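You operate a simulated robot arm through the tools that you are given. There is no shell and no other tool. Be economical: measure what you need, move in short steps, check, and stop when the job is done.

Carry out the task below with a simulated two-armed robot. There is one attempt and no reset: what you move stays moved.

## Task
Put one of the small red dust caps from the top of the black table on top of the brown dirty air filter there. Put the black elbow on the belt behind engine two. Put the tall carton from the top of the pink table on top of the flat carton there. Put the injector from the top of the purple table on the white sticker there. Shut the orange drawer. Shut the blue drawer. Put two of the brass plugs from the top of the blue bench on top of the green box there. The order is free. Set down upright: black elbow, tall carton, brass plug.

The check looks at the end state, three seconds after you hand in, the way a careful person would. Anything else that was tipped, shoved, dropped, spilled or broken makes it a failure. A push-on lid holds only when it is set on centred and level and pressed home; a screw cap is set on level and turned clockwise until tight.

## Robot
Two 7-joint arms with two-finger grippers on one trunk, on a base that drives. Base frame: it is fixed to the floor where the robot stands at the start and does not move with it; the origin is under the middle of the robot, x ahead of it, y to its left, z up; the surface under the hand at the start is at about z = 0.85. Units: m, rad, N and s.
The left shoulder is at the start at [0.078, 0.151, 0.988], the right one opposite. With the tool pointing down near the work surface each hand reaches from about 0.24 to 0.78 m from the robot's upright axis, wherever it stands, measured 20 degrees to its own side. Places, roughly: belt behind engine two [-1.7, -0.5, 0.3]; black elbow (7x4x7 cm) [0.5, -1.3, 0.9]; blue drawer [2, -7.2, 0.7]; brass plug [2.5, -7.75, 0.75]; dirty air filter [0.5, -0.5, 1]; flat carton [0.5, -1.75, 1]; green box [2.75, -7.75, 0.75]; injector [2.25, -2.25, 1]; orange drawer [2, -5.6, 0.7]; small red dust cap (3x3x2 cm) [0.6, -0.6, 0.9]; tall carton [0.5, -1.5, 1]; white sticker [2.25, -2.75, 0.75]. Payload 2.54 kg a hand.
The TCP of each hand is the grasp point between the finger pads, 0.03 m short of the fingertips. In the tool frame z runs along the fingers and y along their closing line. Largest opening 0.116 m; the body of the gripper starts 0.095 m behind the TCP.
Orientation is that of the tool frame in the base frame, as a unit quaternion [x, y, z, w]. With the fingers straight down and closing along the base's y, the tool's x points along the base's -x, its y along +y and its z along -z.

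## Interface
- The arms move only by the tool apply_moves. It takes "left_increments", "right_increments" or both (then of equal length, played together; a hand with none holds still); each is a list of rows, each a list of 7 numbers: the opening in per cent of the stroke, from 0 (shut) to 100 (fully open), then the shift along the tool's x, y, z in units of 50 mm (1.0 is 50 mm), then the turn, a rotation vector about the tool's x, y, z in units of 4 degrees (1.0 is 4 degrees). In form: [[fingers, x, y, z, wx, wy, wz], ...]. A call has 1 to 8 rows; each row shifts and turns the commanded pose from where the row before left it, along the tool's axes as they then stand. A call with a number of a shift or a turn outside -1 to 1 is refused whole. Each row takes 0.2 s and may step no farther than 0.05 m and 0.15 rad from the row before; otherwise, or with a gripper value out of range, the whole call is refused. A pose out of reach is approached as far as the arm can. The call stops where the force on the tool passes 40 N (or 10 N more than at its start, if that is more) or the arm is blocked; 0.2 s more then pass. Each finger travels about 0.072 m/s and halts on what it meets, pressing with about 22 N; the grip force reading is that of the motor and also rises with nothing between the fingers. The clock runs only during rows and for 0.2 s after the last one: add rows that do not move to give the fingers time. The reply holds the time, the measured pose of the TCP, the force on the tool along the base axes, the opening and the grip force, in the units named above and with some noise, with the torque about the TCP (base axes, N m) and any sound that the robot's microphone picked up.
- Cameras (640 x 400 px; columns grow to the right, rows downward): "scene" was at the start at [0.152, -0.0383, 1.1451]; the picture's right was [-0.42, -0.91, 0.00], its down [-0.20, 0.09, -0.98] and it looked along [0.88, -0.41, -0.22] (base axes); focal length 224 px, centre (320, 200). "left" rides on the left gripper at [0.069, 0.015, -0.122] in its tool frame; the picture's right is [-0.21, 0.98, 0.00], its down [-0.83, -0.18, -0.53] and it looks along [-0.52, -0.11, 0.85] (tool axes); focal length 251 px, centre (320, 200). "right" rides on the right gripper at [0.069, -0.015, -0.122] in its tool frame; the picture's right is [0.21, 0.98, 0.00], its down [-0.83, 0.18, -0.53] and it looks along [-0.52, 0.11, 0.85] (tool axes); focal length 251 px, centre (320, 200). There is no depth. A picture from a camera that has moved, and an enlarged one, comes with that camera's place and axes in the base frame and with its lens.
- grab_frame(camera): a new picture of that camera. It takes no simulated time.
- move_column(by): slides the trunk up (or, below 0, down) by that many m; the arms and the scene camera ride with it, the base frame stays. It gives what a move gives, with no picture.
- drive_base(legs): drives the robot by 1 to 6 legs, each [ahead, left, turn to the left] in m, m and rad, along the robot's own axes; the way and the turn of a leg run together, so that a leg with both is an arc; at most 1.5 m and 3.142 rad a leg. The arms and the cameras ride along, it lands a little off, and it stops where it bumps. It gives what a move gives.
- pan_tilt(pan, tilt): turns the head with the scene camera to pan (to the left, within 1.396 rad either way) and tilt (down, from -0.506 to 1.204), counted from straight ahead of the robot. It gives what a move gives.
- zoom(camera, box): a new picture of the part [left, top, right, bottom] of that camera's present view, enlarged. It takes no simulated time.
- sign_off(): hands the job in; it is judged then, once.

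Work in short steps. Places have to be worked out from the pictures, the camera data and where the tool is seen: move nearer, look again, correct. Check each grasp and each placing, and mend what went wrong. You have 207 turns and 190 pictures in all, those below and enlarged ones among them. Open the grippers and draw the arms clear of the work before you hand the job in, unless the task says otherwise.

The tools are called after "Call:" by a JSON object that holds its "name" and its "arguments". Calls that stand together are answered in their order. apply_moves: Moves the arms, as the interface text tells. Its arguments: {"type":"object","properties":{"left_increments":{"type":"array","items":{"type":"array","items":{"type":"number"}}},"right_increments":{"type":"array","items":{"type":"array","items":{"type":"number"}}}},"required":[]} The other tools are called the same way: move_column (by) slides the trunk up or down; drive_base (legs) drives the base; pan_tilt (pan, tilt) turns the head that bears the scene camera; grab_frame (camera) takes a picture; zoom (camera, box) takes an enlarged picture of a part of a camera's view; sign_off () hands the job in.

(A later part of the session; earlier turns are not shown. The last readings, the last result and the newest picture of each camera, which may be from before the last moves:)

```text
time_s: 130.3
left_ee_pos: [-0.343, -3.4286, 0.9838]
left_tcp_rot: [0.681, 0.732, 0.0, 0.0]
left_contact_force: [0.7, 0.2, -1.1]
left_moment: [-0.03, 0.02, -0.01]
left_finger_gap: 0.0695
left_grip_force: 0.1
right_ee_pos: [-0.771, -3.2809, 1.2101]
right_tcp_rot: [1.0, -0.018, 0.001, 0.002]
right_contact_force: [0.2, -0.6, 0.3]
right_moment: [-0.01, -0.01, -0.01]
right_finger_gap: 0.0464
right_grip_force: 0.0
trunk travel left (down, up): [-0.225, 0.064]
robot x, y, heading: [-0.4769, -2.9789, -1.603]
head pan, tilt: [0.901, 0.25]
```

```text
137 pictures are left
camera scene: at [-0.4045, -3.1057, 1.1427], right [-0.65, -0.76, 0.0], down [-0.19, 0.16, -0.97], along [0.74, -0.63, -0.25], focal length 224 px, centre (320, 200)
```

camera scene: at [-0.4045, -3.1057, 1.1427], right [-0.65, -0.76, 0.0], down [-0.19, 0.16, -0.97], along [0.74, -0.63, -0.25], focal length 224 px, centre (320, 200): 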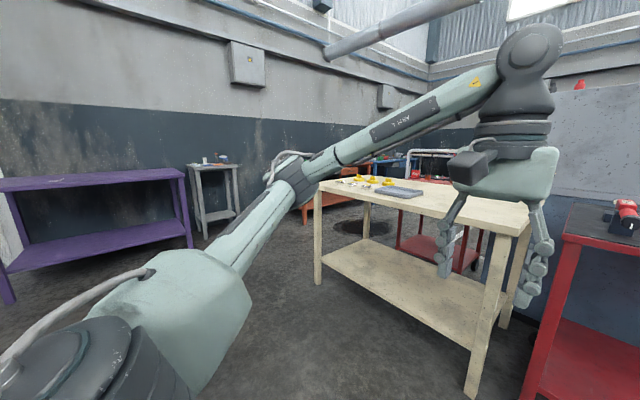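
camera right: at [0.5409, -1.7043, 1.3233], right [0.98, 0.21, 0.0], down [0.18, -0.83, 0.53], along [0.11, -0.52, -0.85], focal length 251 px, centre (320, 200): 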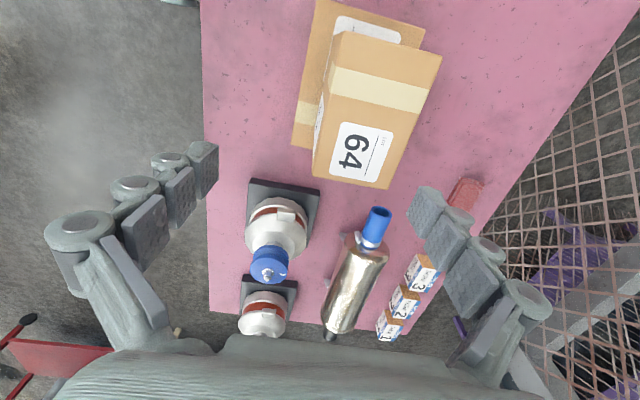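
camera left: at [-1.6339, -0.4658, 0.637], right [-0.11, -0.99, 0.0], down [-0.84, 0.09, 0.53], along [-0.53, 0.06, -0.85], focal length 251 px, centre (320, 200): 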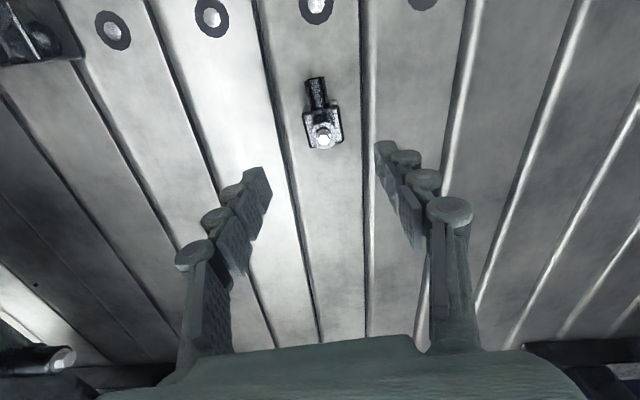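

The purple table's front edge is near x≈2.1, y from about −2.2 to −3.5. I turn to face +x and drive toward it.

Call:
{"name": "drive_base", "arguments": {"legs": [[0, 0, 1.603], [1.4, 0, 0]]}}

Call:
{"name": "pan_tilt", "arguments": {"pan": 0.0, "tilt": 0.35}}

Call:
{"name": "grab_frame", "arguments": {"camera": "scene"}}

```text
time_s: 141.3
left_ee_pos: [1.3857, -2.8627, 0.9843]
left_tcp_rot: [-0.039, 0.999, 0.0, 0.0]
left_contact_force: [0.4, -0.3, -0.6]
left_moment: [0.03, -0.01, 0.02]
left_finger_gap: 0.0696
left_grip_force: 0.0
right_ee_pos: [1.2431, -3.2929, 1.2104]
right_tcp_rot: [0.716, 0.698, 0.002, 0.0]
right_contact_force: [0.5, -0.4, 0.6]
right_moment: [0.0, 0.0, 0.03]
right_finger_gap: 0.0465
right_grip_force: 0.0
trunk travel left (down, up): [-0.225, 0.064]
robot x, y, heading: [0.9357, -2.9941, -0.027]
head pan, tilt: [0.901, 0.25]
```

```text
time_s: 142.5
left_ee_pos: [1.3851, -2.865, 0.9847]
left_tcp_rot: [-0.039, 0.999, 0.0, 0.0]
left_contact_force: [-0.5, 0.8, 0.9]
left_moment: [-0.01, -0.03, -0.02]
left_finger_gap: 0.0696
left_grip_force: 0.1
right_ee_pos: [1.2424, -3.292, 1.2101]
right_tcp_rot: [0.716, 0.698, 0.002, 0.001]
right_contact_force: [0.2, -0.4, 0.6]
right_moment: [0.01, 0.0, 0.02]
right_finger_gap: 0.0464
right_grip_force: 0.1
trunk travel left (down, up): [-0.225, 0.064]
robot x, y, heading: [0.9317, -2.9984, -0.024]
head pan, tilt: [0.0, 0.351]
```

```text
136 pictures are left
camera scene: at [1.0969, -3.0001, 1.1333], right [-0.03, -1.0, 0.0], down [-0.34, 0.01, -0.94], along [0.94, -0.02, -0.34], focal length 224 px, centre (320, 200)
```

scene: 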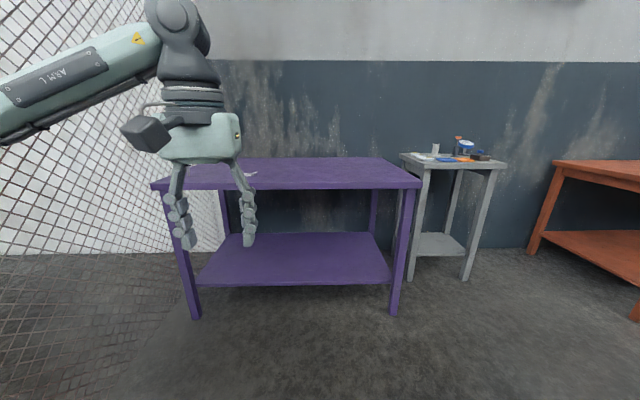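

Table top ≈0.85, front edge x≈2.1. I raise the left hand and drive closer, to about (1.65, −2.5).

Call:
{"name": "apply_moves", "arguments": {"left_increments": [[60, 0.5, 0, -0.8, 0, 0, 0], [60, 0.5, 0.3, -0.8, 0, 0, 0], [60, 0.5, 0.3, -0.8, 0, 0, 0], [60, 0, 0, -0.8, 0, 0, 0]]}}

Call:
{"name": "drive_base", "arguments": {"legs": [[0, 0.5, 0.024], [0.7, 0, 0]]}}

Call:
{"name": "pan_tilt", "arguments": {"pan": 0.1, "tilt": 0.55}}

Call:
{"name": "grab_frame", "arguments": {"camera": "scene"}}

Call:
{"name": "grab_frame", "arguments": {"camera": "left"}}

```text
time_s: 143.5
left_ee_pos: [1.3069, -2.8397, 1.1466]
left_tcp_rot: [-0.039, 0.999, -0.002, 0.0]
left_contact_force: [0.2, 0.5, -0.9]
left_moment: [0.01, 0.01, -0.03]
left_finger_gap: 0.0697
left_grip_force: 0.0
right_ee_pos: [1.2415, -3.2934, 1.2106]
right_tcp_rot: [0.716, 0.698, 0.003, 0.001]
right_contact_force: [0.0, 0.0, 0.7]
right_moment: [0.03, -0.01, -0.03]
right_finger_gap: 0.0463
right_grip_force: 0.0
trunk travel left (down, up): [-0.225, 0.064]
robot x, y, heading: [0.9362, -2.998, -0.029]
head pan, tilt: [0.0, 0.351]
```

```text
time_s: 147.0
left_ee_pos: [1.3099, -2.5199, 1.1461]
left_tcp_rot: [-0.052, 0.999, -0.002, 0.0]
left_contact_force: [0.8, -0.2, 0.7]
left_moment: [0.04, -0.01, -0.01]
left_finger_gap: 0.0694
left_grip_force: 0.1
right_ee_pos: [1.2538, -2.973, 1.2106]
right_tcp_rot: [0.708, 0.706, 0.001, 0.001]
right_contact_force: [0.5, -0.3, 0.8]
right_moment: [0.0, 0.01, 0.07]
right_finger_gap: 0.0462
right_grip_force: 0.2
trunk travel left (down, up): [-0.225, 0.064]
robot x, y, heading: [0.9413, -2.6839, -0.003]
head pan, tilt: [0.0, 0.351]
stopped in leg 1: the robot was blocked; the commanded pose is now the measured one
```

```text
time_s: 147.7
left_ee_pos: [1.3089, -2.5199, 1.1458]
left_tcp_rot: [-0.052, 0.999, -0.002, 0.001]
left_contact_force: [-0.6, -0.3, -0.3]
left_moment: [-0.02, 0.04, 0.04]
left_finger_gap: 0.0695
left_grip_force: 0.0
right_ee_pos: [1.2531, -2.9732, 1.2106]
right_tcp_rot: [0.709, 0.706, 0.001, 0.002]
right_contact_force: [-0.5, 0.2, 0.6]
right_moment: [-0.02, 0.0, 0.03]
right_finger_gap: 0.0466
right_grip_force: 0.1
trunk travel left (down, up): [-0.225, 0.064]
robot x, y, heading: [0.9439, -2.6855, -0.009]
head pan, tilt: [0.099, 0.55]
```

```text
135 pictures are left
camera scene: at [1.0986, -2.6761, 1.115], right [0.09, -1.0, 0.0], down [-0.52, -0.05, -0.85], along [0.85, 0.08, -0.52], focal length 224 px, centre (320, 200)
```

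scene: 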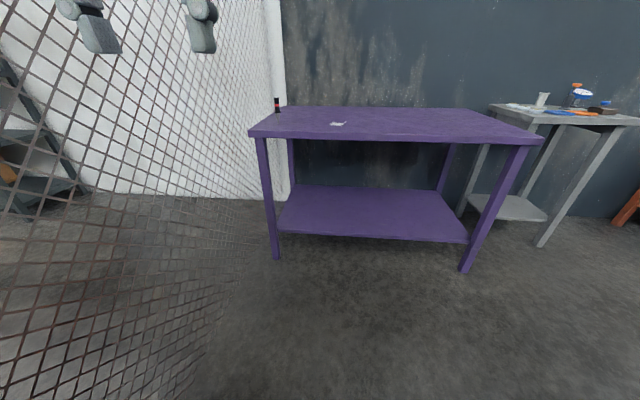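

```text
134 pictures are left
camera left: at [1.2407, -2.5109, 1.2661], right [0.11, 0.99, 0.0], down [0.84, -0.09, 0.53], along [0.53, -0.06, -0.85], focal length 251 px, centre (320, 200)
```

left: 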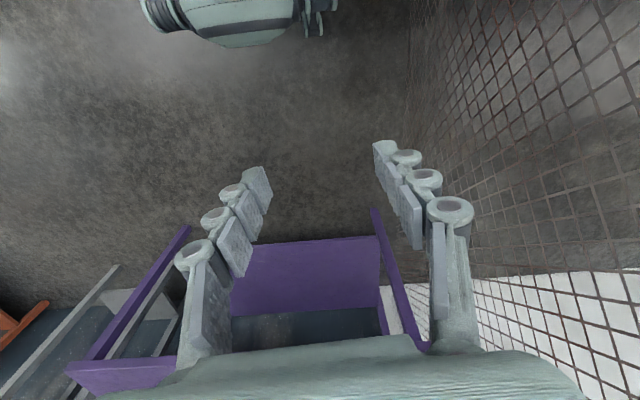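

The left elbow reaches the fence near y≈−2.1, so I stay at y≈−2.7 for now. The injector stands near the back-left corner of the table; I back off from the fence a touch, drive closer and zoom.

Call:
{"name": "drive_base", "arguments": {"legs": [[0, -0.04, 0], [0.7, 0, 0]]}}

Call:
{"name": "pan_tilt", "arguments": {"pan": 0.35, "tilt": 0.5}}

Call:
{"name": "grab_frame", "arguments": {"camera": "scene"}}

Call:
{"name": "grab_frame", "arguments": {"camera": "left"}}

```text
time_s: 152.2
left_ee_pos: [2.0071, -2.5544, 1.1452]
left_tcp_rot: [-0.056, 0.998, -0.002, 0.0]
left_contact_force: [-0.4, 0.4, -0.1]
left_moment: [0.0, 0.0, 0.02]
left_finger_gap: 0.0696
left_grip_force: 0.0
right_ee_pos: [1.9556, -3.0107, 1.21]
right_tcp_rot: [0.705, 0.709, 0.002, 0.002]
right_contact_force: [-0.1, -1.2, -0.1]
right_moment: [-0.02, -0.05, -0.02]
right_finger_gap: 0.0463
right_grip_force: 0.1
trunk travel left (down, up): [-0.225, 0.064]
robot x, y, heading: [1.642, -2.7226, -0.001]
head pan, tilt: [0.099, 0.55]
```

```text
time_s: 153.0
left_ee_pos: [2.0081, -2.5555, 1.1448]
left_tcp_rot: [-0.056, 0.998, -0.002, 0.0]
left_contact_force: [-0.1, 0.5, 0.2]
left_moment: [-0.01, 0.0, 0.0]
left_finger_gap: 0.0696
left_grip_force: 0.0
right_ee_pos: [1.9549, -3.0101, 1.2105]
right_tcp_rot: [0.705, 0.709, 0.002, 0.002]
right_contact_force: [0.1, -0.4, -1.4]
right_moment: [0.0, 0.03, 0.01]
right_finger_gap: 0.0464
right_grip_force: 0.1
trunk travel left (down, up): [-0.225, 0.064]
robot x, y, heading: [1.6385, -2.7234, 0.003]
head pan, tilt: [0.351, 0.499]
```

```text
133 pictures are left
camera scene: at [1.7937, -2.6924, 1.1196], right [0.35, -0.94, 0.0], down [-0.45, -0.17, -0.88], along [0.82, 0.3, -0.48], focal length 224 px, centre (320, 200)
```

scene: 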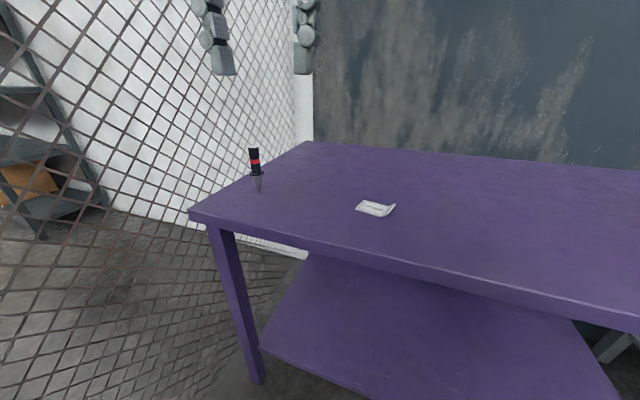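

```text
132 pictures are left
camera left: at [1.9383, -2.5482, 1.2661], right [0.1, 0.99, 0.0], down [0.84, -0.09, 0.53], along [0.53, -0.06, -0.85], focal length 251 px, centre (320, 200)
```

left: 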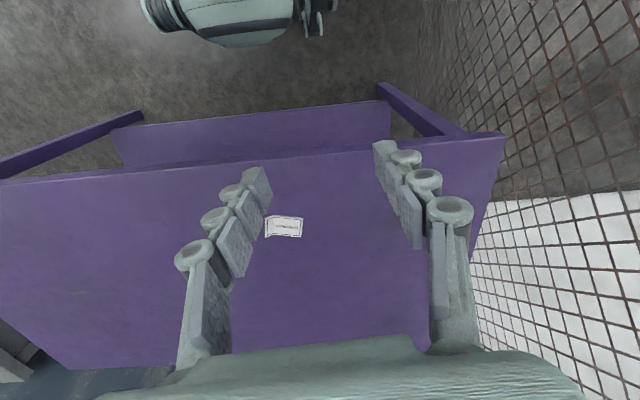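

Injector is at about (2.24, −2.353), top ≈0.965; the sticker centre is at (2.257, −2.660). I zoom in on both.

Call:
{"name": "zoom", "arguments": {"camera": "scene", "box": [225, 135, 305, 205]}}

Call:
{"name": "zoom", "arguments": {"camera": "scene", "box": [340, 190, 412, 230]}}

```text
5.71 times, centred on (265, 170) of scene
camera zoom: at [1.7937, -2.6924, 1.1196], right [0.35, -0.94, 0.0], down [-0.45, -0.17, -0.88], along [0.82, 0.3, -0.48], focal length 1281 px, centre (634, 371)
```

zoom: 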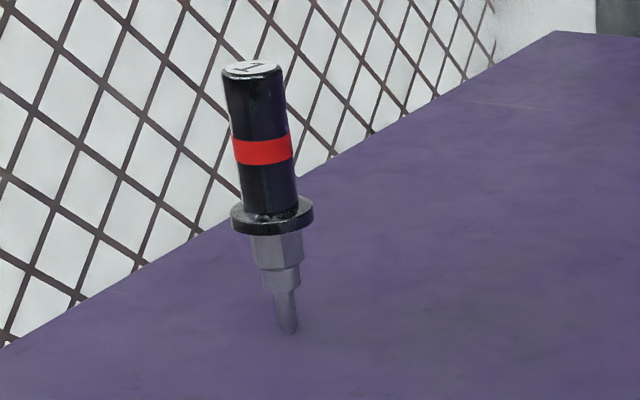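

```text
8.89 times, centred on (376, 210) of scene
camera zoom: at [1.7937, -2.6924, 1.1196], right [0.35, -0.94, 0.0], down [-0.45, -0.17, -0.88], along [0.82, 0.3, -0.48], focal length 1993 px, centre (-178, 111)
```

zoom: 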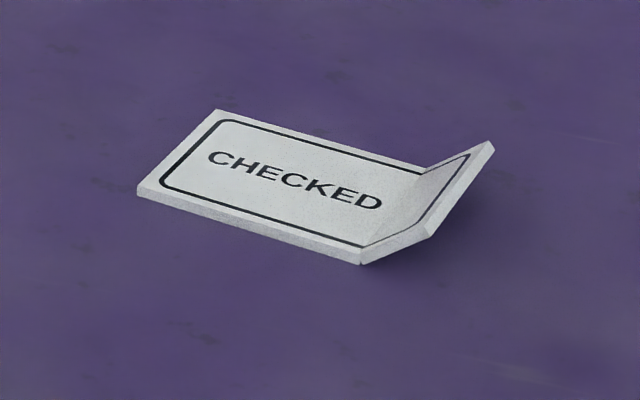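

The injector stands upright on its nozzle. I'll grip the black barrel with the left hand. First I straighten the yaw and move above it at z≈1.14.

Call:
{"name": "apply_moves", "arguments": {"left_increments": [[60, 0, 0, 0, 0, 0, 0.8], [60, 0, 0, 0, 0, 0, 0.8], [60, -0.7, 0.6, 0, 0, 0, 0], [60, -0.7, 0.6, 0, 0, 0, 0], [60, -0.7, 0.6, 0, 0, 0, 0], [60, -0.7, 0.6, 0, 0, 0, 0], [60, -0.7, 0.6, 0, 0, 0, 0], [60, -0.6, 0.6, 0, 0, 0, 0]]}}

Call:
{"name": "grab_frame", "arguments": {"camera": "left"}}

Call:
{"name": "grab_frame", "arguments": {"camera": "scene"}}

```text
time_s: 154.8
left_ee_pos: [2.2125, -2.3754, 1.1443]
left_tcp_rot: [0.0, 1.0, 0.0, 0.0]
left_contact_force: [0.0, -0.6, -0.7]
left_moment: [0.0, 0.03, 0.02]
left_finger_gap: 0.0698
left_grip_force: 0.1
right_ee_pos: [1.9563, -3.0093, 1.2102]
right_tcp_rot: [0.705, 0.709, 0.002, 0.002]
right_contact_force: [0.8, 0.0, 0.6]
right_moment: [-0.04, 0.01, -0.02]
right_finger_gap: 0.0464
right_grip_force: 0.1
trunk travel left (down, up): [-0.225, 0.064]
robot x, y, heading: [1.641, -2.7227, 0.009]
head pan, tilt: [0.351, 0.499]
```

```text
129 pictures are left
camera left: at [2.1449, -2.3594, 1.2662], right [0.22, 0.98, 0.0], down [0.83, -0.18, 0.53], along [0.52, -0.12, -0.85], focal length 251 px, centre (320, 200)
```

left: 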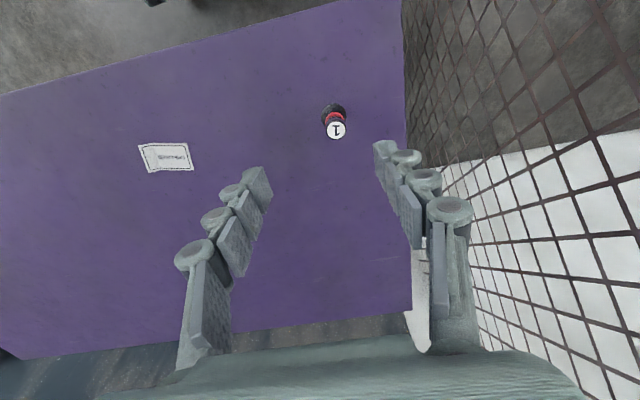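

```text
128 pictures are left
camera scene: at [1.794, -2.6924, 1.1195], right [0.35, -0.94, 0.0], down [-0.45, -0.17, -0.88], along [0.82, 0.31, -0.48], focal length 224 px, centre (320, 200)
```

scene: 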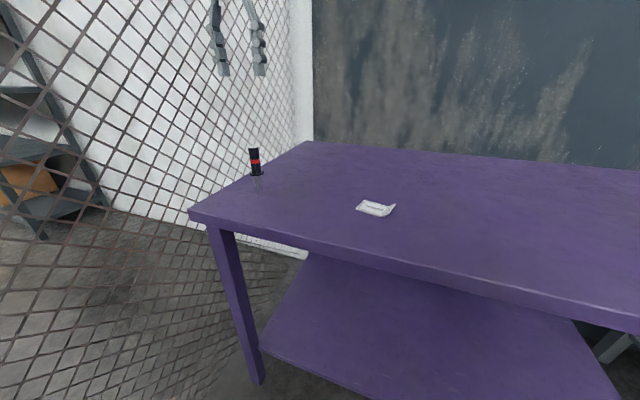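

Refined injector axis: (2.235, −2.361). I align over it and go down to z≈1.03 (tips ~3 cm above the barrel top), then recheck.

Call:
{"name": "apply_moves", "arguments": {"left_increments": [[60, -0.45, 0.3, 0, 0, 0, 0], [60, 0, 0, 0.7, 0, 0, 0], [60, 0, 0, 0.7, 0, 0, 0], [60, 0, 0, 0.6, 0, 0, 0], [60, 0, 0, 0, 0, 0, 0]]}}

Call:
{"name": "grab_frame", "arguments": {"camera": "left"}}

Call:
{"name": "zoom", "arguments": {"camera": "scene", "box": [200, 90, 320, 200]}}

```text
time_s: 156.0
left_ee_pos: [2.2293, -2.3648, 1.0371]
left_tcp_rot: [-0.001, 1.0, -0.002, 0.0]
left_contact_force: [1.1, 0.1, -0.2]
left_moment: [-0.04, -0.01, 0.02]
left_finger_gap: 0.0697
left_grip_force: 0.1
left hand out of reach, approached as far as the arm can: row 1
right_ee_pos: [1.9545, -3.0107, 1.2117]
right_tcp_rot: [0.706, 0.708, 0.002, 0.003]
right_contact_force: [-0.3, -0.1, -0.7]
right_moment: [0.01, -0.01, 0.0]
right_finger_gap: 0.0467
right_grip_force: 0.0
trunk travel left (down, up): [-0.225, 0.064]
robot x, y, heading: [1.6413, -2.7206, 0.006]
head pan, tilt: [0.351, 0.499]
```

```text
127 pictures are left
camera left: at [2.1608, -2.35, 1.1571], right [0.21, 0.98, 0.0], down [0.83, -0.18, 0.54], along [0.52, -0.12, -0.84], focal length 251 px, centre (320, 200)
```

left: 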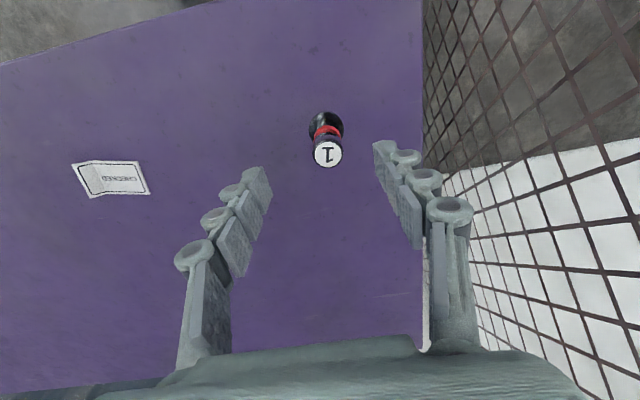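

```text
3.64 times, centred on (260, 145) of scene
camera zoom: at [1.7935, -2.6925, 1.1196], right [0.35, -0.94, 0.0], down [-0.45, -0.17, -0.88], along [0.82, 0.31, -0.48], focal length 815 px, centre (538, 400)
```

zoom: 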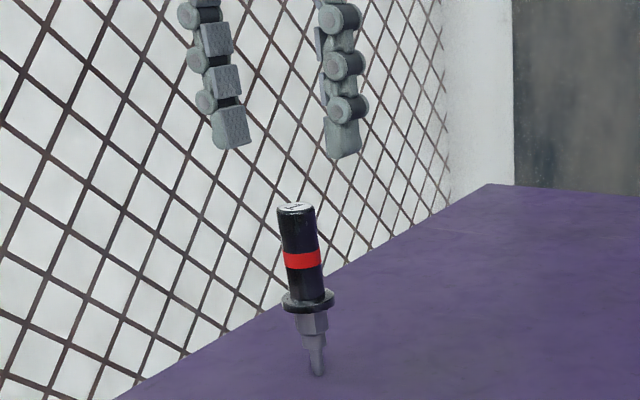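

Offsets of 5 mm and 3 mm remain. Correct, descend so the tips come just above the collar, and close gently.

Call:
{"name": "apply_moves", "arguments": {"left_increments": [[60, -0.1, 0.06, 0.5, 0, 0, 0], [60, 0, 0, 0.7, 0, 0, 0], [60, 0, 0, 0.8, 0, 0, 0], [60, 0, 0, 0, 0, 0, 0]]}}

Call:
{"name": "grab_frame", "arguments": {"camera": "left"}}

Call:
{"name": "zoom", "arguments": {"camera": "scene", "box": [200, 110, 320, 220]}}

```text
time_s: 157.0
left_ee_pos: [2.2335, -2.3619, 0.9367]
left_tcp_rot: [0.0, 1.0, -0.002, 0.0]
left_contact_force: [-0.2, 0.5, 0.1]
left_moment: [-0.02, -0.02, 0.0]
left_finger_gap: 0.0694
left_grip_force: 0.1
right_ee_pos: [1.9548, -3.0109, 1.2105]
right_tcp_rot: [0.705, 0.709, 0.002, 0.002]
right_contact_force: [-1.0, 0.9, -0.5]
right_moment: [0.02, -0.01, -0.03]
right_finger_gap: 0.0465
right_grip_force: 0.1
trunk travel left (down, up): [-0.225, 0.064]
robot x, y, heading: [1.6449, -2.7222, 0.002]
head pan, tilt: [0.351, 0.499]
```

```text
125 pictures are left
camera left: at [2.1666, -2.3462, 1.057], right [0.21, 0.98, 0.0], down [0.83, -0.18, 0.53], along [0.52, -0.12, -0.84], focal length 251 px, centre (320, 200)
```

left: 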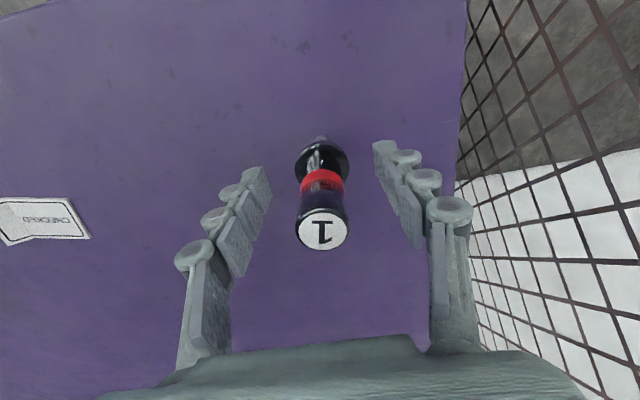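

```text
3.64 times, centred on (260, 165) of scene
camera zoom: at [1.7935, -2.6925, 1.1196], right [0.35, -0.94, 0.0], down [-0.45, -0.17, -0.88], along [0.82, 0.31, -0.48], focal length 815 px, centre (538, 327)
```

zoom: 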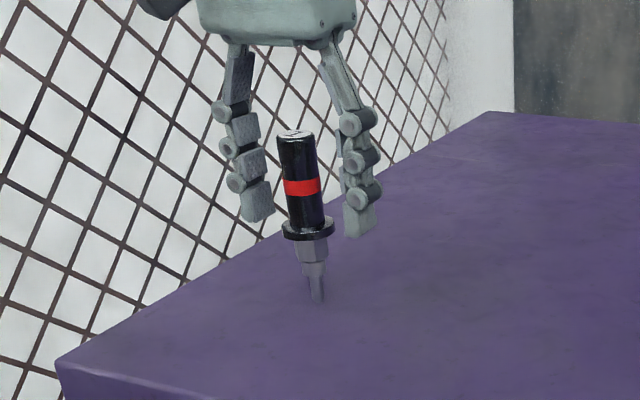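

Good alignment. Closing.

Call:
{"name": "apply_moves", "arguments": {"left_increments": [[48, 0, 0, 0, 0, 0, 0], [38, 0, 0, 0, 0, 0, 0], [32, 0, 0, 0, 0, 0, 0], [26, 0, 0, 0, 0, 0, 0], [20, 0, 0, 0, 0, 0, 0], [0, 0, 0, 0, 0, 0, 0], [0, 0, 0, 0, 0, 0, 0]]}}

Call:
{"name": "zoom", "arguments": {"camera": "scene", "box": [200, 110, 320, 220]}}

```text
time_s: 158.6
left_ee_pos: [2.2344, -2.3617, 0.9352]
left_tcp_rot: [-0.001, 1.0, -0.003, 0.001]
left_contact_force: [0.2, 1.7, 0.6]
left_moment: [0.09, 0.0, 0.0]
left_finger_gap: 0.0345
left_grip_force: 22.0
right_ee_pos: [1.956, -3.0109, 1.2113]
right_tcp_rot: [0.705, 0.709, 0.002, 0.002]
right_contact_force: [0.2, 0.3, -0.4]
right_moment: [0.02, 0.01, -0.01]
right_finger_gap: 0.0462
right_grip_force: 0.0
trunk travel left (down, up): [-0.225, 0.064]
robot x, y, heading: [1.6382, -2.7274, 0.009]
head pan, tilt: [0.351, 0.499]
```

```text
3.64 times, centred on (260, 165) of scene
camera zoom: at [1.7936, -2.6923, 1.1196], right [0.35, -0.94, 0.0], down [-0.45, -0.17, -0.88], along [0.82, 0.31, -0.48], focal length 815 px, centre (538, 327)
```

zoom: 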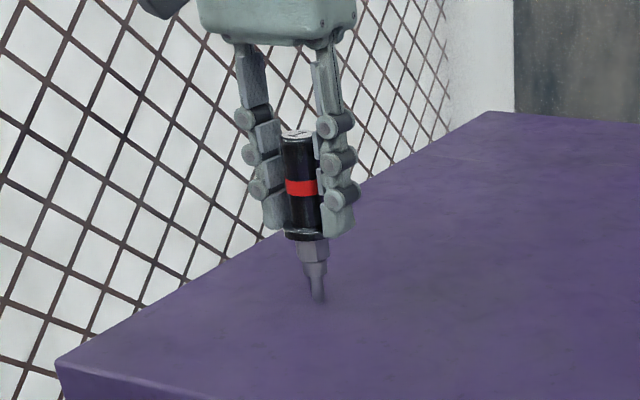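

Held at 34.5 mm. Lift 10 cm, then drive right 0.27 m with it.

Call:
{"name": "apply_moves", "arguments": {"left_increments": [[0, 0, 0, -0.2, 0, 0, 0], [0, 0, 0, -0.6, 0, 0, 0], [0, 0, 0, -0.6, 0, 0, 0], [0, 0.4, 0, -0.6, 0, 0, 0], [0, 0, 0, 0, 0, 0, 0]]}}

Call:
{"name": "drive_base", "arguments": {"legs": [[0, -0.27, 0]]}}

Call:
{"name": "grab_frame", "arguments": {"camera": "left"}}

Call:
{"name": "grab_frame", "arguments": {"camera": "scene"}}

```text
time_s: 159.8
left_ee_pos: [2.2136, -2.3636, 1.0396]
left_tcp_rot: [0.0, 1.0, -0.001, -0.001]
left_contact_force: [0.9, 0.0, -2.3]
left_moment: [0.01, -0.02, 0.02]
left_finger_gap: 0.0347
left_grip_force: 21.9
right_ee_pos: [1.9561, -3.0104, 1.2106]
right_tcp_rot: [0.705, 0.709, 0.002, 0.002]
right_contact_force: [0.4, 0.3, 0.9]
right_moment: [0.03, 0.0, 0.01]
right_finger_gap: 0.0464
right_grip_force: 0.0
trunk travel left (down, up): [-0.225, 0.064]
robot x, y, heading: [1.6429, -2.7261, 0.002]
head pan, tilt: [0.351, 0.499]
```

```text
time_s: 163.0
left_ee_pos: [2.2145, -2.6357, 1.0384]
left_tcp_rot: [0.001, 1.0, -0.002, 0.0]
left_contact_force: [-0.6, -0.8, -2.1]
left_moment: [-0.01, -0.02, 0.01]
left_finger_gap: 0.0348
left_grip_force: 22.2
right_ee_pos: [1.9566, -3.284, 1.21]
right_tcp_rot: [0.705, 0.709, 0.002, 0.003]
right_contact_force: [0.6, 0.1, 0.1]
right_moment: [-0.01, -0.01, 0.0]
right_finger_gap: 0.0463
right_grip_force: 0.0
trunk travel left (down, up): [-0.225, 0.064]
robot x, y, heading: [1.6428, -2.9973, -0.002]
head pan, tilt: [0.351, 0.499]
```

```text
122 pictures are left
camera left: at [2.1463, -2.6205, 1.1593], right [0.22, 0.98, 0.0], down [0.83, -0.18, 0.53], along [0.52, -0.12, -0.85], focal length 251 px, centre (320, 200)
```

left: 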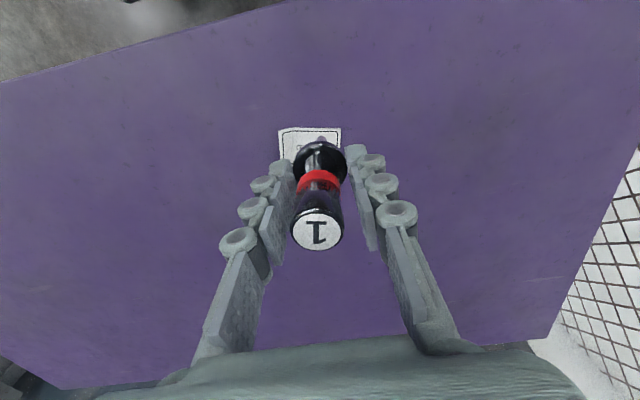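

```text
121 pictures are left
camera scene: at [1.7949, -2.9648, 1.1195], right [0.35, -0.94, 0.0], down [-0.45, -0.17, -0.88], along [0.82, 0.3, -0.48], focal length 224 px, centre (320, 200)
```

scene: 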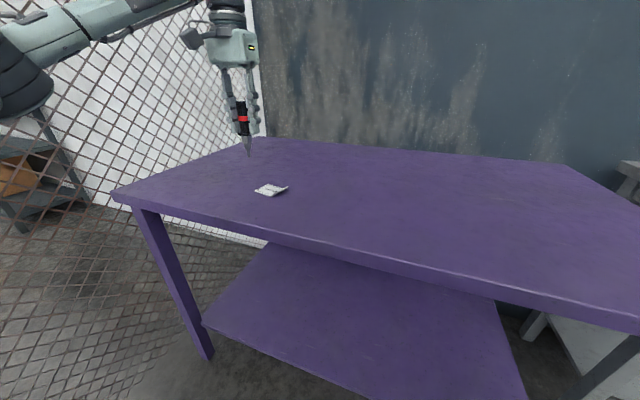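

Sticker: near edge x≈2.23, y from −2.691 (curled end) to −2.618. Target tip (2.253, −2.649). Move and lower partway.

Call:
{"name": "apply_moves", "arguments": {"left_increments": [[0, -0.4, -0.13, 0, 0, 0, 0], [0, -0.37, -0.13, 0, 0, 0, 0], [0, 0, 0, 0.6, 0, 0, 0], [0, 0, 0, 0.5, 0, 0, 0], [0, 0, 0, 0, 0, 0, 0]]}}

Call:
{"name": "zoom", "arguments": {"camera": "scene", "box": [215, 120, 327, 210]}}

Call:
{"name": "grab_frame", "arguments": {"camera": "left"}}

```text
time_s: 164.2
left_ee_pos: [2.2525, -2.65, 0.9841]
left_tcp_rot: [0.001, 1.0, -0.002, 0.0]
left_contact_force: [-0.4, -0.6, -1.8]
left_moment: [0.03, -0.05, 0.0]
left_finger_gap: 0.0348
left_grip_force: 21.4
right_ee_pos: [1.9558, -3.2835, 1.2112]
right_tcp_rot: [0.706, 0.709, 0.002, 0.002]
right_contact_force: [-0.4, -0.3, -0.1]
right_moment: [-0.05, 0.0, 0.03]
right_finger_gap: 0.0464
right_grip_force: 0.1
trunk travel left (down, up): [-0.225, 0.064]
robot x, y, heading: [1.6442, -2.9966, 0.002]
head pan, tilt: [0.351, 0.499]
```

```text
4.44 times, centred on (271, 165) of scene
camera zoom: at [1.7948, -2.9647, 1.1196], right [0.35, -0.94, 0.0], down [-0.45, -0.17, -0.88], along [0.82, 0.3, -0.48], focal length 996 px, centre (538, 356)
```

zoom: 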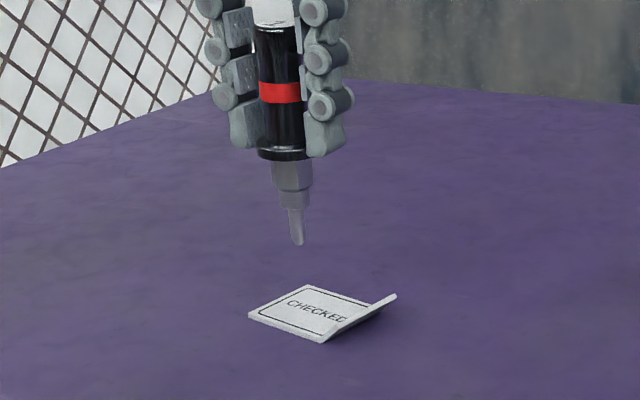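

```text
119 pictures are left
camera left: at [2.1845, -2.635, 1.1046], right [0.22, 0.98, 0.0], down [0.83, -0.18, 0.53], along [0.52, -0.12, -0.85], focal length 251 px, centre (320, 200)
```

left: 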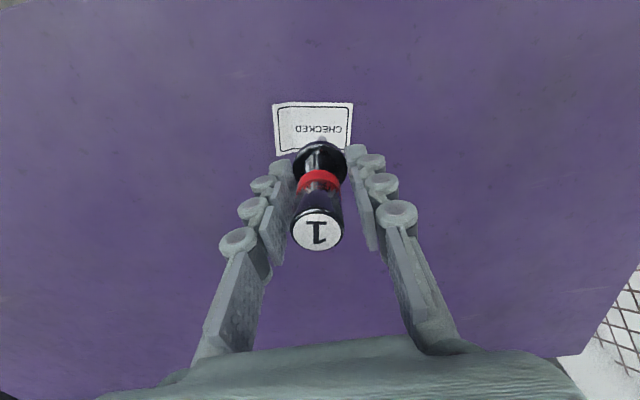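

The tip is predicted to land at the sticker centre. Lower 4 cm, then feel in small steps.

Call:
{"name": "apply_moves", "arguments": {"left_increments": [[0, 0, 0, 0.4, 0, 0, 0], [0, 0, 0, 0.36, 0, 0, 0], [0, 0, 0, 0.04, 0, 0, 0], [0, 0, 0, 0, 0, 0, 0]]}}

Call:
{"name": "zoom", "arguments": {"camera": "scene", "box": [235, 150, 315, 210]}}

```text
time_s: 165.2
left_ee_pos: [2.2527, -2.6515, 0.9451]
left_tcp_rot: [0.0, 1.0, -0.002, 0.0]
left_contact_force: [0.3, 0.5, -2.3]
left_moment: [0.05, 0.03, 0.01]
left_finger_gap: 0.0349
left_grip_force: 22.1
right_ee_pos: [1.9562, -3.2821, 1.2103]
right_tcp_rot: [0.705, 0.709, 0.002, 0.002]
right_contact_force: [0.0, -0.2, -0.6]
right_moment: [0.01, -0.03, 0.01]
right_finger_gap: 0.0463
right_grip_force: 0.0
trunk travel left (down, up): [-0.225, 0.064]
robot x, y, heading: [1.6397, -2.9953, 0.002]
head pan, tilt: [0.351, 0.499]
```

```text
6.67 times, centred on (275, 180) of scene
camera zoom: at [1.7949, -2.9647, 1.1195], right [0.35, -0.94, 0.0], down [-0.45, -0.17, -0.88], along [0.82, 0.3, -0.48], focal length 1494 px, centre (620, 333)
```

zoom: 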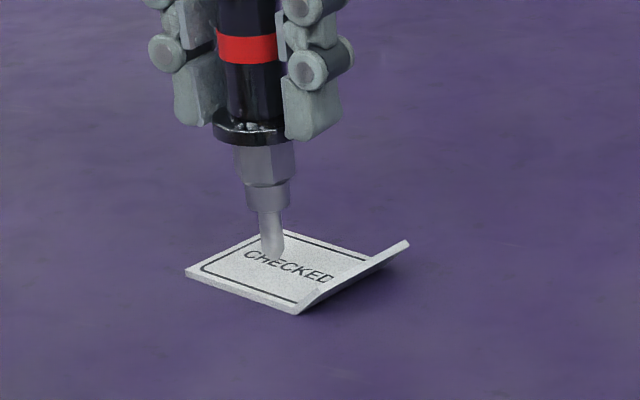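

Call:
{"name": "apply_moves", "arguments": {"left_increments": [[0, 0, 0, 0.06, 0, 0, 0], [0, 0, 0, 0.02, 0, 0, 0], [0, 0, 0, 0, 0, 0, 0]]}}

Call:
{"name": "zoom", "arguments": {"camera": "scene", "box": [250, 170, 290, 200]}}

```text
time_s: 166.0
left_ee_pos: [2.253, -2.6502, 0.9403]
left_tcp_rot: [0.001, 1.0, -0.002, 0.0]
left_contact_force: [-0.1, -0.7, -1.5]
left_moment: [0.0, -0.01, 0.03]
left_finger_gap: 0.0346
left_grip_force: 22.3
right_ee_pos: [1.955, -3.2829, 1.2115]
right_tcp_rot: [0.705, 0.709, 0.001, 0.002]
right_contact_force: [0.2, 0.2, -0.5]
right_moment: [0.03, -0.02, 0.01]
right_finger_gap: 0.0463
right_grip_force: 0.0
trunk travel left (down, up): [-0.225, 0.064]
robot x, y, heading: [1.6436, -2.9984, 0.004]
head pan, tilt: [0.351, 0.499]
```

```text
13.33 times, centred on (270, 185) of scene
camera zoom: at [1.7949, -2.9647, 1.1195], right [0.35, -0.94, 0.0], down [-0.45, -0.17, -0.88], along [0.82, 0.3, -0.48], focal length 2989 px, centre (987, 400)
```

zoom: 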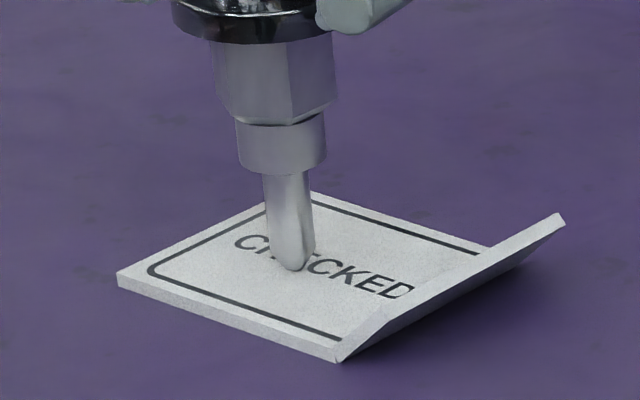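

Call:
{"name": "apply_moves", "arguments": {"left_increments": [[0, 0, 0, 0.03, 0, 0, 0], [0, 0, 0, 0.02, 0, 0, 0], [0, 0, 0, 0, 0, 0, 0]]}}

```text
time_s: 166.8
left_ee_pos: [2.2521, -2.6493, 0.9394]
left_tcp_rot: [0.001, 1.0, -0.002, 0.0]
left_contact_force: [2.5, 0.8, 7.3]
left_moment: [0.02, -0.17, -0.02]
left_finger_gap: 0.0346
left_grip_force: 22.1
right_ee_pos: [1.9552, -3.283, 1.2106]
right_tcp_rot: [0.705, 0.709, 0.002, 0.002]
right_contact_force: [0.7, -0.2, 0.7]
right_moment: [0.04, -0.01, 0.03]
right_finger_gap: 0.0468
right_grip_force: 0.0
trunk travel left (down, up): [-0.225, 0.064]
robot x, y, heading: [1.6436, -2.9969, 0.006]
head pan, tilt: [0.351, 0.499]
```

Contact. Ease up 1.2 mm so it's lightly loaded, then open the fingers slowly by a few percent and look.

Call:
{"name": "apply_moves", "arguments": {"left_increments": [[0, 0, 0, -0.025, 0, 0, 0], [0, 0, 0, 0, 0, 0, 0], [31, 0, 0, 0, 0, 0, 0], [33, 0, 0, 0, 0, 0, 0], [36, 0, 0, 0, 0, 0, 0], [40, 0, 0, 0, 0, 0, 0], [40, 0, 0, 0, 0, 0, 0]]}}

Call:
{"name": "zoom", "arguments": {"camera": "scene", "box": [215, 110, 327, 210]}}

Call:
{"name": "grab_frame", "arguments": {"camera": "left"}}

```text
time_s: 168.4
left_ee_pos: [2.2531, -2.649, 0.94]
left_tcp_rot: [0.001, 1.0, -0.002, 0.0]
left_contact_force: [0.5, 0.7, -0.3]
left_moment: [0.01, 0.04, -0.01]
left_finger_gap: 0.0464
left_grip_force: 0.1
right_ee_pos: [1.9559, -3.283, 1.2102]
right_tcp_rot: [0.705, 0.709, 0.002, 0.002]
right_contact_force: [-0.8, -0.1, 0.2]
right_moment: [0.02, 0.0, -0.02]
right_finger_gap: 0.0464
right_grip_force: 0.0
trunk travel left (down, up): [-0.225, 0.064]
robot x, y, heading: [1.6426, -2.9947, 0.001]
head pan, tilt: [0.351, 0.499]
```

```text
4.00 times, centred on (271, 160) of scene
camera zoom: at [1.7947, -2.9648, 1.1196], right [0.35, -0.94, 0.0], down [-0.45, -0.17, -0.88], along [0.82, 0.3, -0.48], focal length 897 px, centre (516, 360)
```

zoom: 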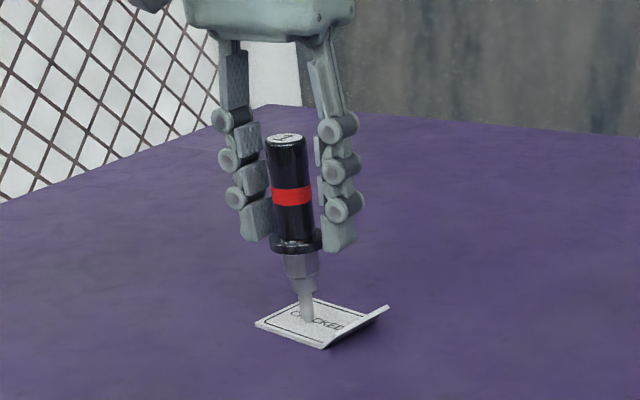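

```text
115 pictures are left
camera left: at [2.1845, -2.6341, 1.0596], right [0.22, 0.98, 0.0], down [0.83, -0.18, 0.53], along [0.52, -0.12, -0.85], focal length 251 px, centre (320, 200)
```

left: 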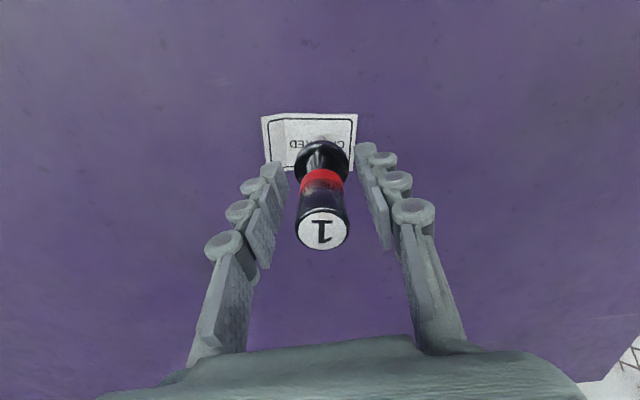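

It stands free. Open wider, wait, then rise straight up.

Call:
{"name": "apply_moves", "arguments": {"left_increments": [[50, 0, 0, 0, 0, 0, 0], [60, 0, 0, 0, 0, 0, 0], [60, 0, 0, 0, 0, 0, 0], [60, 0, 0, -0.3, 0, 0, 0], [60, 0, 0, -0.7, 0, 0, 0], [60, 0, 0, -0.8, 0, 0, 0], [60, 0, 0, -0.8, 0, 0, 0], [60, 0, 0, 0, 0, 0, 0]]}}

Call:
{"name": "zoom", "arguments": {"camera": "scene", "box": [215, 110, 327, 210]}}

```text
time_s: 170.2
left_ee_pos: [2.2519, -2.6479, 1.0693]
left_tcp_rot: [0.001, 1.0, -0.001, 0.0]
left_contact_force: [0.3, -0.1, 0.2]
left_moment: [0.01, -0.01, -0.03]
left_finger_gap: 0.0696
left_grip_force: 0.1
right_ee_pos: [1.957, -3.2828, 1.2113]
right_tcp_rot: [0.706, 0.709, 0.002, 0.003]
right_contact_force: [0.0, 0.0, -0.2]
right_moment: [-0.02, 0.01, 0.02]
right_finger_gap: 0.0465
right_grip_force: 0.1
trunk travel left (down, up): [-0.225, 0.064]
robot x, y, heading: [1.6432, -2.9975, 0.005]
head pan, tilt: [0.351, 0.499]
```

```text
4.00 times, centred on (271, 160) of scene
camera zoom: at [1.7949, -2.9645, 1.1195], right [0.35, -0.94, 0.0], down [-0.45, -0.17, -0.88], along [0.82, 0.3, -0.48], focal length 897 px, centre (516, 360)
```

zoom: 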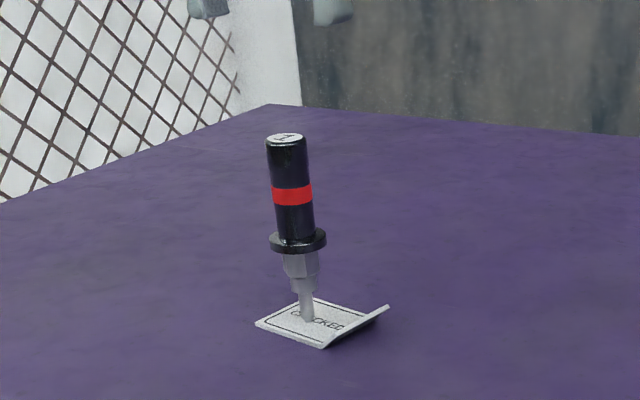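

Injector is on the sticker. I retract, back away, and look toward the orange bench.

Call:
{"name": "apply_moves", "arguments": {"left_increments": [[60, 0, 0, -0.8, 0, 0, 0], [60, 0.9, 0, 0, 0, 0, 0], [60, 0.9, 0, 0, 0, 0, 0], [60, 0.9, 0, 0, 0, 0, 0], [60, 0.9, 0, 0, 0, 0, 0], [60, 0.9, 0, 0, 0, 0, 0]]}}

Call:
{"name": "drive_base", "arguments": {"legs": [[-0.4, 0, 0], [0, 0, -1.3]]}}

Call:
{"name": "pan_tilt", "arguments": {"pan": 0.0, "tilt": 0.3}}

Call:
{"name": "grab_frame", "arguments": {"camera": "scene"}}

```text
time_s: 171.6
left_ee_pos: [2.0282, -2.6493, 1.1083]
left_tcp_rot: [0.001, 1.0, -0.002, 0.0]
left_contact_force: [-0.6, -0.2, -0.4]
left_moment: [0.01, -0.01, 0.02]
left_finger_gap: 0.0696
left_grip_force: 0.1
right_ee_pos: [1.9557, -3.2842, 1.2111]
right_tcp_rot: [0.705, 0.709, 0.002, 0.002]
right_contact_force: [0.2, -0.9, -0.5]
right_moment: [0.04, -0.04, -0.04]
right_finger_gap: 0.0462
right_grip_force: 0.0
trunk travel left (down, up): [-0.225, 0.064]
robot x, y, heading: [1.6412, -2.9957, 0.002]
head pan, tilt: [0.351, 0.499]
```

```text
time_s: 177.5
left_ee_pos: [1.6749, -3.2756, 1.108]
left_tcp_rot: [0.602, 0.799, -0.002, -0.001]
left_contact_force: [0.3, -0.1, -0.7]
left_moment: [0.04, 0.01, 0.01]
left_finger_gap: 0.0696
left_grip_force: 0.0
right_ee_pos: [1.0454, -3.3794, 1.2105]
right_tcp_rot: [0.99, 0.141, 0.0, 0.003]
right_contact_force: [0.1, 0.0, 0.1]
right_moment: [0.05, -0.03, -0.01]
right_finger_gap: 0.0461
right_grip_force: 0.0
trunk travel left (down, up): [-0.225, 0.064]
robot x, y, heading: [1.2316, -3.0, -1.29]
head pan, tilt: [0.351, 0.499]
```

```text
time_s: 178.3
left_ee_pos: [1.6756, -3.2768, 1.1081]
left_tcp_rot: [0.602, 0.798, -0.001, -0.001]
left_contact_force: [-0.5, 0.2, -0.1]
left_moment: [0.01, 0.0, -0.02]
left_finger_gap: 0.0694
left_grip_force: 0.1
right_ee_pos: [1.0449, -3.3782, 1.2116]
right_tcp_rot: [0.99, 0.141, 0.001, 0.003]
right_contact_force: [-0.1, -0.2, -0.1]
right_moment: [0.01, 0.0, 0.01]
right_finger_gap: 0.0463
right_grip_force: 0.1
trunk travel left (down, up): [-0.225, 0.064]
robot x, y, heading: [1.2357, -2.9977, -1.286]
head pan, tilt: [0.0, 0.3]
```

```text
113 pictures are left
camera scene: at [1.2778, -3.1533, 1.1379], right [-0.96, -0.28, 0.0], down [-0.08, 0.28, -0.96], along [0.27, -0.92, -0.3], focal length 224 px, centre (320, 200)
```

scene: 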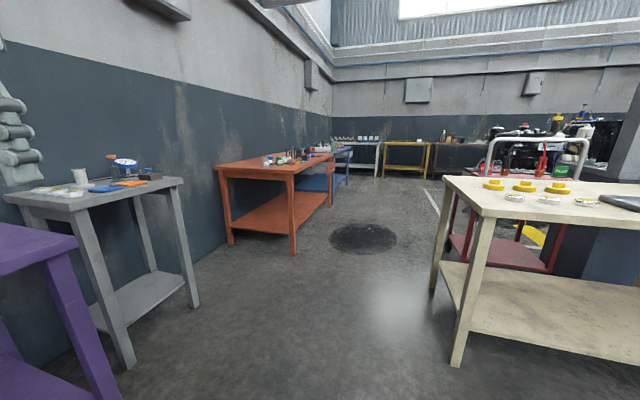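

A clear corridor leads to the orange and blue benches. I zoom in on the orange bench with its drawer, and on the dark patch on the floor.

Call:
{"name": "zoom", "arguments": {"camera": "scene", "box": [200, 130, 440, 270]}}

```text
2.67 times, centred on (320, 200) of scene
camera zoom: at [1.2778, -3.1533, 1.1379], right [-0.96, -0.28, 0.0], down [-0.08, 0.28, -0.96], along [0.27, -0.92, -0.3], focal length 598 px, centre (320, 200)
```

zoom: 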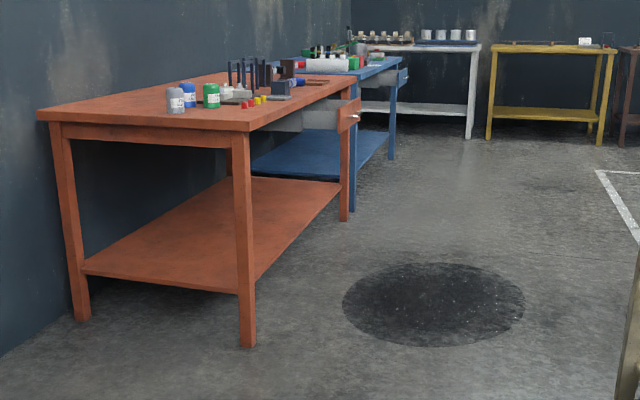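

The patch looks like a floor stain filling the lane in front of the orange drawer, and both drawers are open. I drive down the lane at x≈1.4 to about y=−5.2, clear of the tables, and look left at the drawer.

Call:
{"name": "drive_base", "arguments": {"legs": [[0, 0, -0.285], [1.1, 0.15, 0], [1.0, 0, 0]]}}

Call:
{"name": "pan_tilt", "arguments": {"pan": 0.9, "tilt": 0.5}}

Call:
{"name": "grab_frame", "arguments": {"camera": "scene"}}

```text
time_s: 189.8
left_ee_pos: [1.7169, -5.5104, 1.109]
left_tcp_rot: [0.714, 0.7, -0.001, -0.002]
left_contact_force: [0.7, -0.7, -0.1]
left_moment: [0.01, 0.0, 0.0]
left_finger_gap: 0.0695
left_grip_force: 0.0
right_ee_pos: [1.0848, -5.4233, 1.2102]
right_tcp_rot: [1.0, -0.007, -0.001, 0.003]
right_contact_force: [0.9, -0.1, 0.3]
right_moment: [0.03, -0.03, -0.02]
right_finger_gap: 0.0463
right_grip_force: 0.0
trunk travel left (down, up): [-0.225, 0.064]
robot x, y, heading: [1.3785, -5.1158, -1.584]
head pan, tilt: [0.0, 0.3]
```

```text
time_s: 191.0
left_ee_pos: [1.7162, -5.5101, 1.1083]
left_tcp_rot: [0.714, 0.7, -0.001, -0.001]
left_contact_force: [-0.3, 0.4, 0.2]
left_moment: [0.02, -0.01, -0.02]
left_finger_gap: 0.0698
left_grip_force: 0.1
right_ee_pos: [1.0845, -5.4231, 1.2097]
right_tcp_rot: [1.0, -0.008, 0.0, 0.003]
right_contact_force: [0.3, 0.8, -0.5]
right_moment: [0.01, 0.01, 0.03]
right_finger_gap: 0.0465
right_grip_force: 0.0
trunk travel left (down, up): [-0.225, 0.064]
robot x, y, heading: [1.3757, -5.1161, -1.584]
head pan, tilt: [0.901, 0.499]
```

```text
111 pictures are left
camera scene: at [1.4448, -5.2397, 1.1196], right [-0.63, -0.77, 0.0], down [-0.37, 0.3, -0.88], along [0.68, -0.56, -0.48], focal length 224 px, centre (320, 200)
```

scene: 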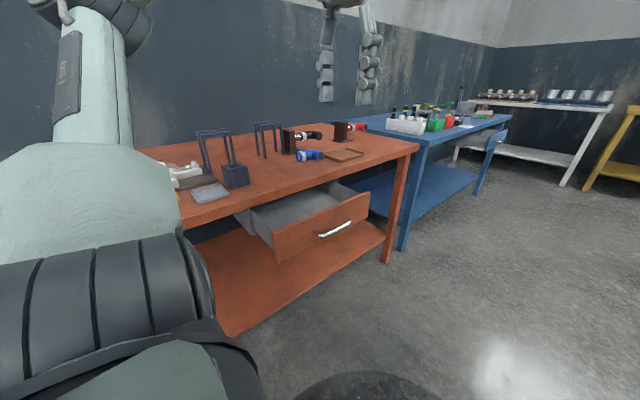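

The orange drawer's front is at x≈1.885, y −5.46…−5.84, z≈0.70 (bench edge ≈2.05). I drive to y≈−5.9 and turn to face the bench.

Call:
{"name": "drive_base", "arguments": {"legs": [[0.78, 0, 0.013], [0, 0, 1.571]]}}

Call:
{"name": "pan_tilt", "arguments": {"pan": 0.3, "tilt": 0.6}}

Call:
{"name": "grab_frame", "arguments": {"camera": "scene"}}

```text
time_s: 199.2
left_ee_pos: [1.7526, -5.5636, 1.1078]
left_tcp_rot: [0.001, 1.0, -0.002, 0.0]
left_contact_force: [-0.9, -0.2, 0.4]
left_moment: [0.0, 0.0, -0.01]
left_finger_gap: 0.0697
left_grip_force: 0.1
right_ee_pos: [1.6775, -6.1975, 1.2103]
right_tcp_rot: [0.706, 0.708, 0.002, 0.002]
right_contact_force: [-0.5, -0.5, 0.0]
right_moment: [-0.01, -0.04, 0.02]
right_finger_gap: 0.0464
right_grip_force: 0.0
trunk travel left (down, up): [-0.225, 0.064]
robot x, y, heading: [1.364, -5.9117, 0.002]
head pan, tilt: [0.901, 0.499]
```

```text
time_s: 200.2
left_ee_pos: [1.7531, -5.5637, 1.1084]
left_tcp_rot: [0.0, 1.0, -0.002, 0.0]
left_contact_force: [0.3, -0.9, 0.3]
left_moment: [-0.03, 0.02, -0.02]
left_finger_gap: 0.0695
left_grip_force: 0.1
right_ee_pos: [1.6779, -6.1973, 1.2099]
right_tcp_rot: [0.706, 0.708, 0.002, 0.003]
right_contact_force: [0.6, 0.3, -0.1]
right_moment: [0.03, 0.0, -0.01]
right_finger_gap: 0.0463
right_grip_force: 0.2
trunk travel left (down, up): [-0.225, 0.064]
robot x, y, heading: [1.3631, -5.9143, -0.001]
head pan, tilt: [0.3, 0.6]
```

```text
110 pictures are left
camera scene: at [1.5159, -5.8844, 1.1105], right [0.3, -0.95, 0.0], down [-0.54, -0.17, -0.83], along [0.79, 0.25, -0.56], focal length 224 px, centre (320, 200)
```

scene: 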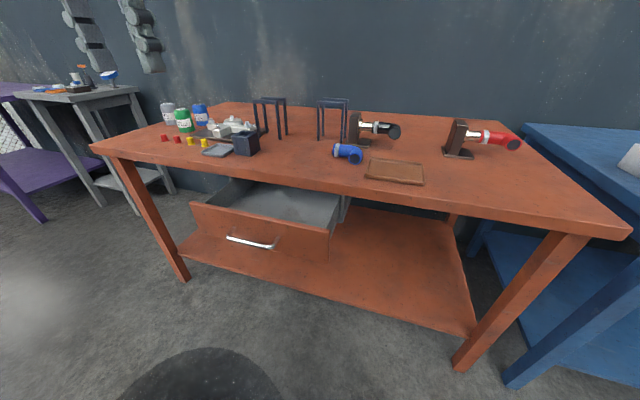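

Drawer front spans y −5.40…−5.79, z 0.65–0.76. I close the left fingers and pitch the hand forward so the fingertips can push the panel centrally.

Call:
{"name": "apply_moves", "arguments": {"left_increments": [[0, 0, 0, 0, 0, -1, 0], [0, 0, 0, 0, 0, -1, 0], [0, 0, 0, 0, 0, -1, 0], [0, 0, 0, 0, 0, -1, 0], [0, 0, 0, 0, 0, -1, 0], [0, 0, 0, 0, 0, -1, 0], [0, 0, 0, 0, 0, -1, 0], [0, 0, 0, 0, 0, -1, 0]]}}

Call:
{"name": "apply_moves", "arguments": {"left_increments": [[0, 0, 0, 0, 0, -1, 0], [0, 0, 0, 0, 0, -1, 0], [0, 0, 0, 0, 0, -1, 0], [0, 0, 0, 0, 0, -1, 0], [0, 0, 0, 0, 0, -1, 0], [0, 0, 0, 0, 0, -1, 0], [0, 0, 0, 0, 0, -1, 0], [0, 0, 0, 0, 0, -1, 0]]}}

```text
time_s: 202.0
left_ee_pos: [1.7525, -5.5625, 1.1089]
left_tcp_rot: [0.0, 0.961, -0.003, 0.277]
left_contact_force: [-0.9, -0.4, -0.8]
left_moment: [0.01, -0.01, 0.0]
left_finger_gap: 0.0
left_grip_force: 22.2
right_ee_pos: [1.6774, -6.1975, 1.2109]
right_tcp_rot: [0.706, 0.708, 0.002, 0.001]
right_contact_force: [-0.2, 0.2, -0.1]
right_moment: [-0.03, 0.01, 0.0]
right_finger_gap: 0.0466
right_grip_force: 0.1
trunk travel left (down, up): [-0.225, 0.064]
robot x, y, heading: [1.3646, -5.9112, 0.001]
head pan, tilt: [0.3, 0.6]
```

```text
time_s: 203.8
left_ee_pos: [1.7528, -5.5629, 1.1097]
left_tcp_rot: [0.0, 0.847, -0.002, 0.531]
left_contact_force: [0.1, 0.0, 0.7]
left_moment: [-0.02, -0.01, -0.01]
left_finger_gap: 0.0
left_grip_force: 21.5
right_ee_pos: [1.6773, -6.1978, 1.2099]
right_tcp_rot: [0.706, 0.708, 0.002, 0.002]
right_contact_force: [0.9, -0.1, 1.2]
right_moment: [0.04, 0.0, -0.05]
right_finger_gap: 0.0463
right_grip_force: 0.1
trunk travel left (down, up): [-0.225, 0.064]
robot x, y, heading: [1.3662, -5.9149, 0.001]
head pan, tilt: [0.3, 0.6]
```

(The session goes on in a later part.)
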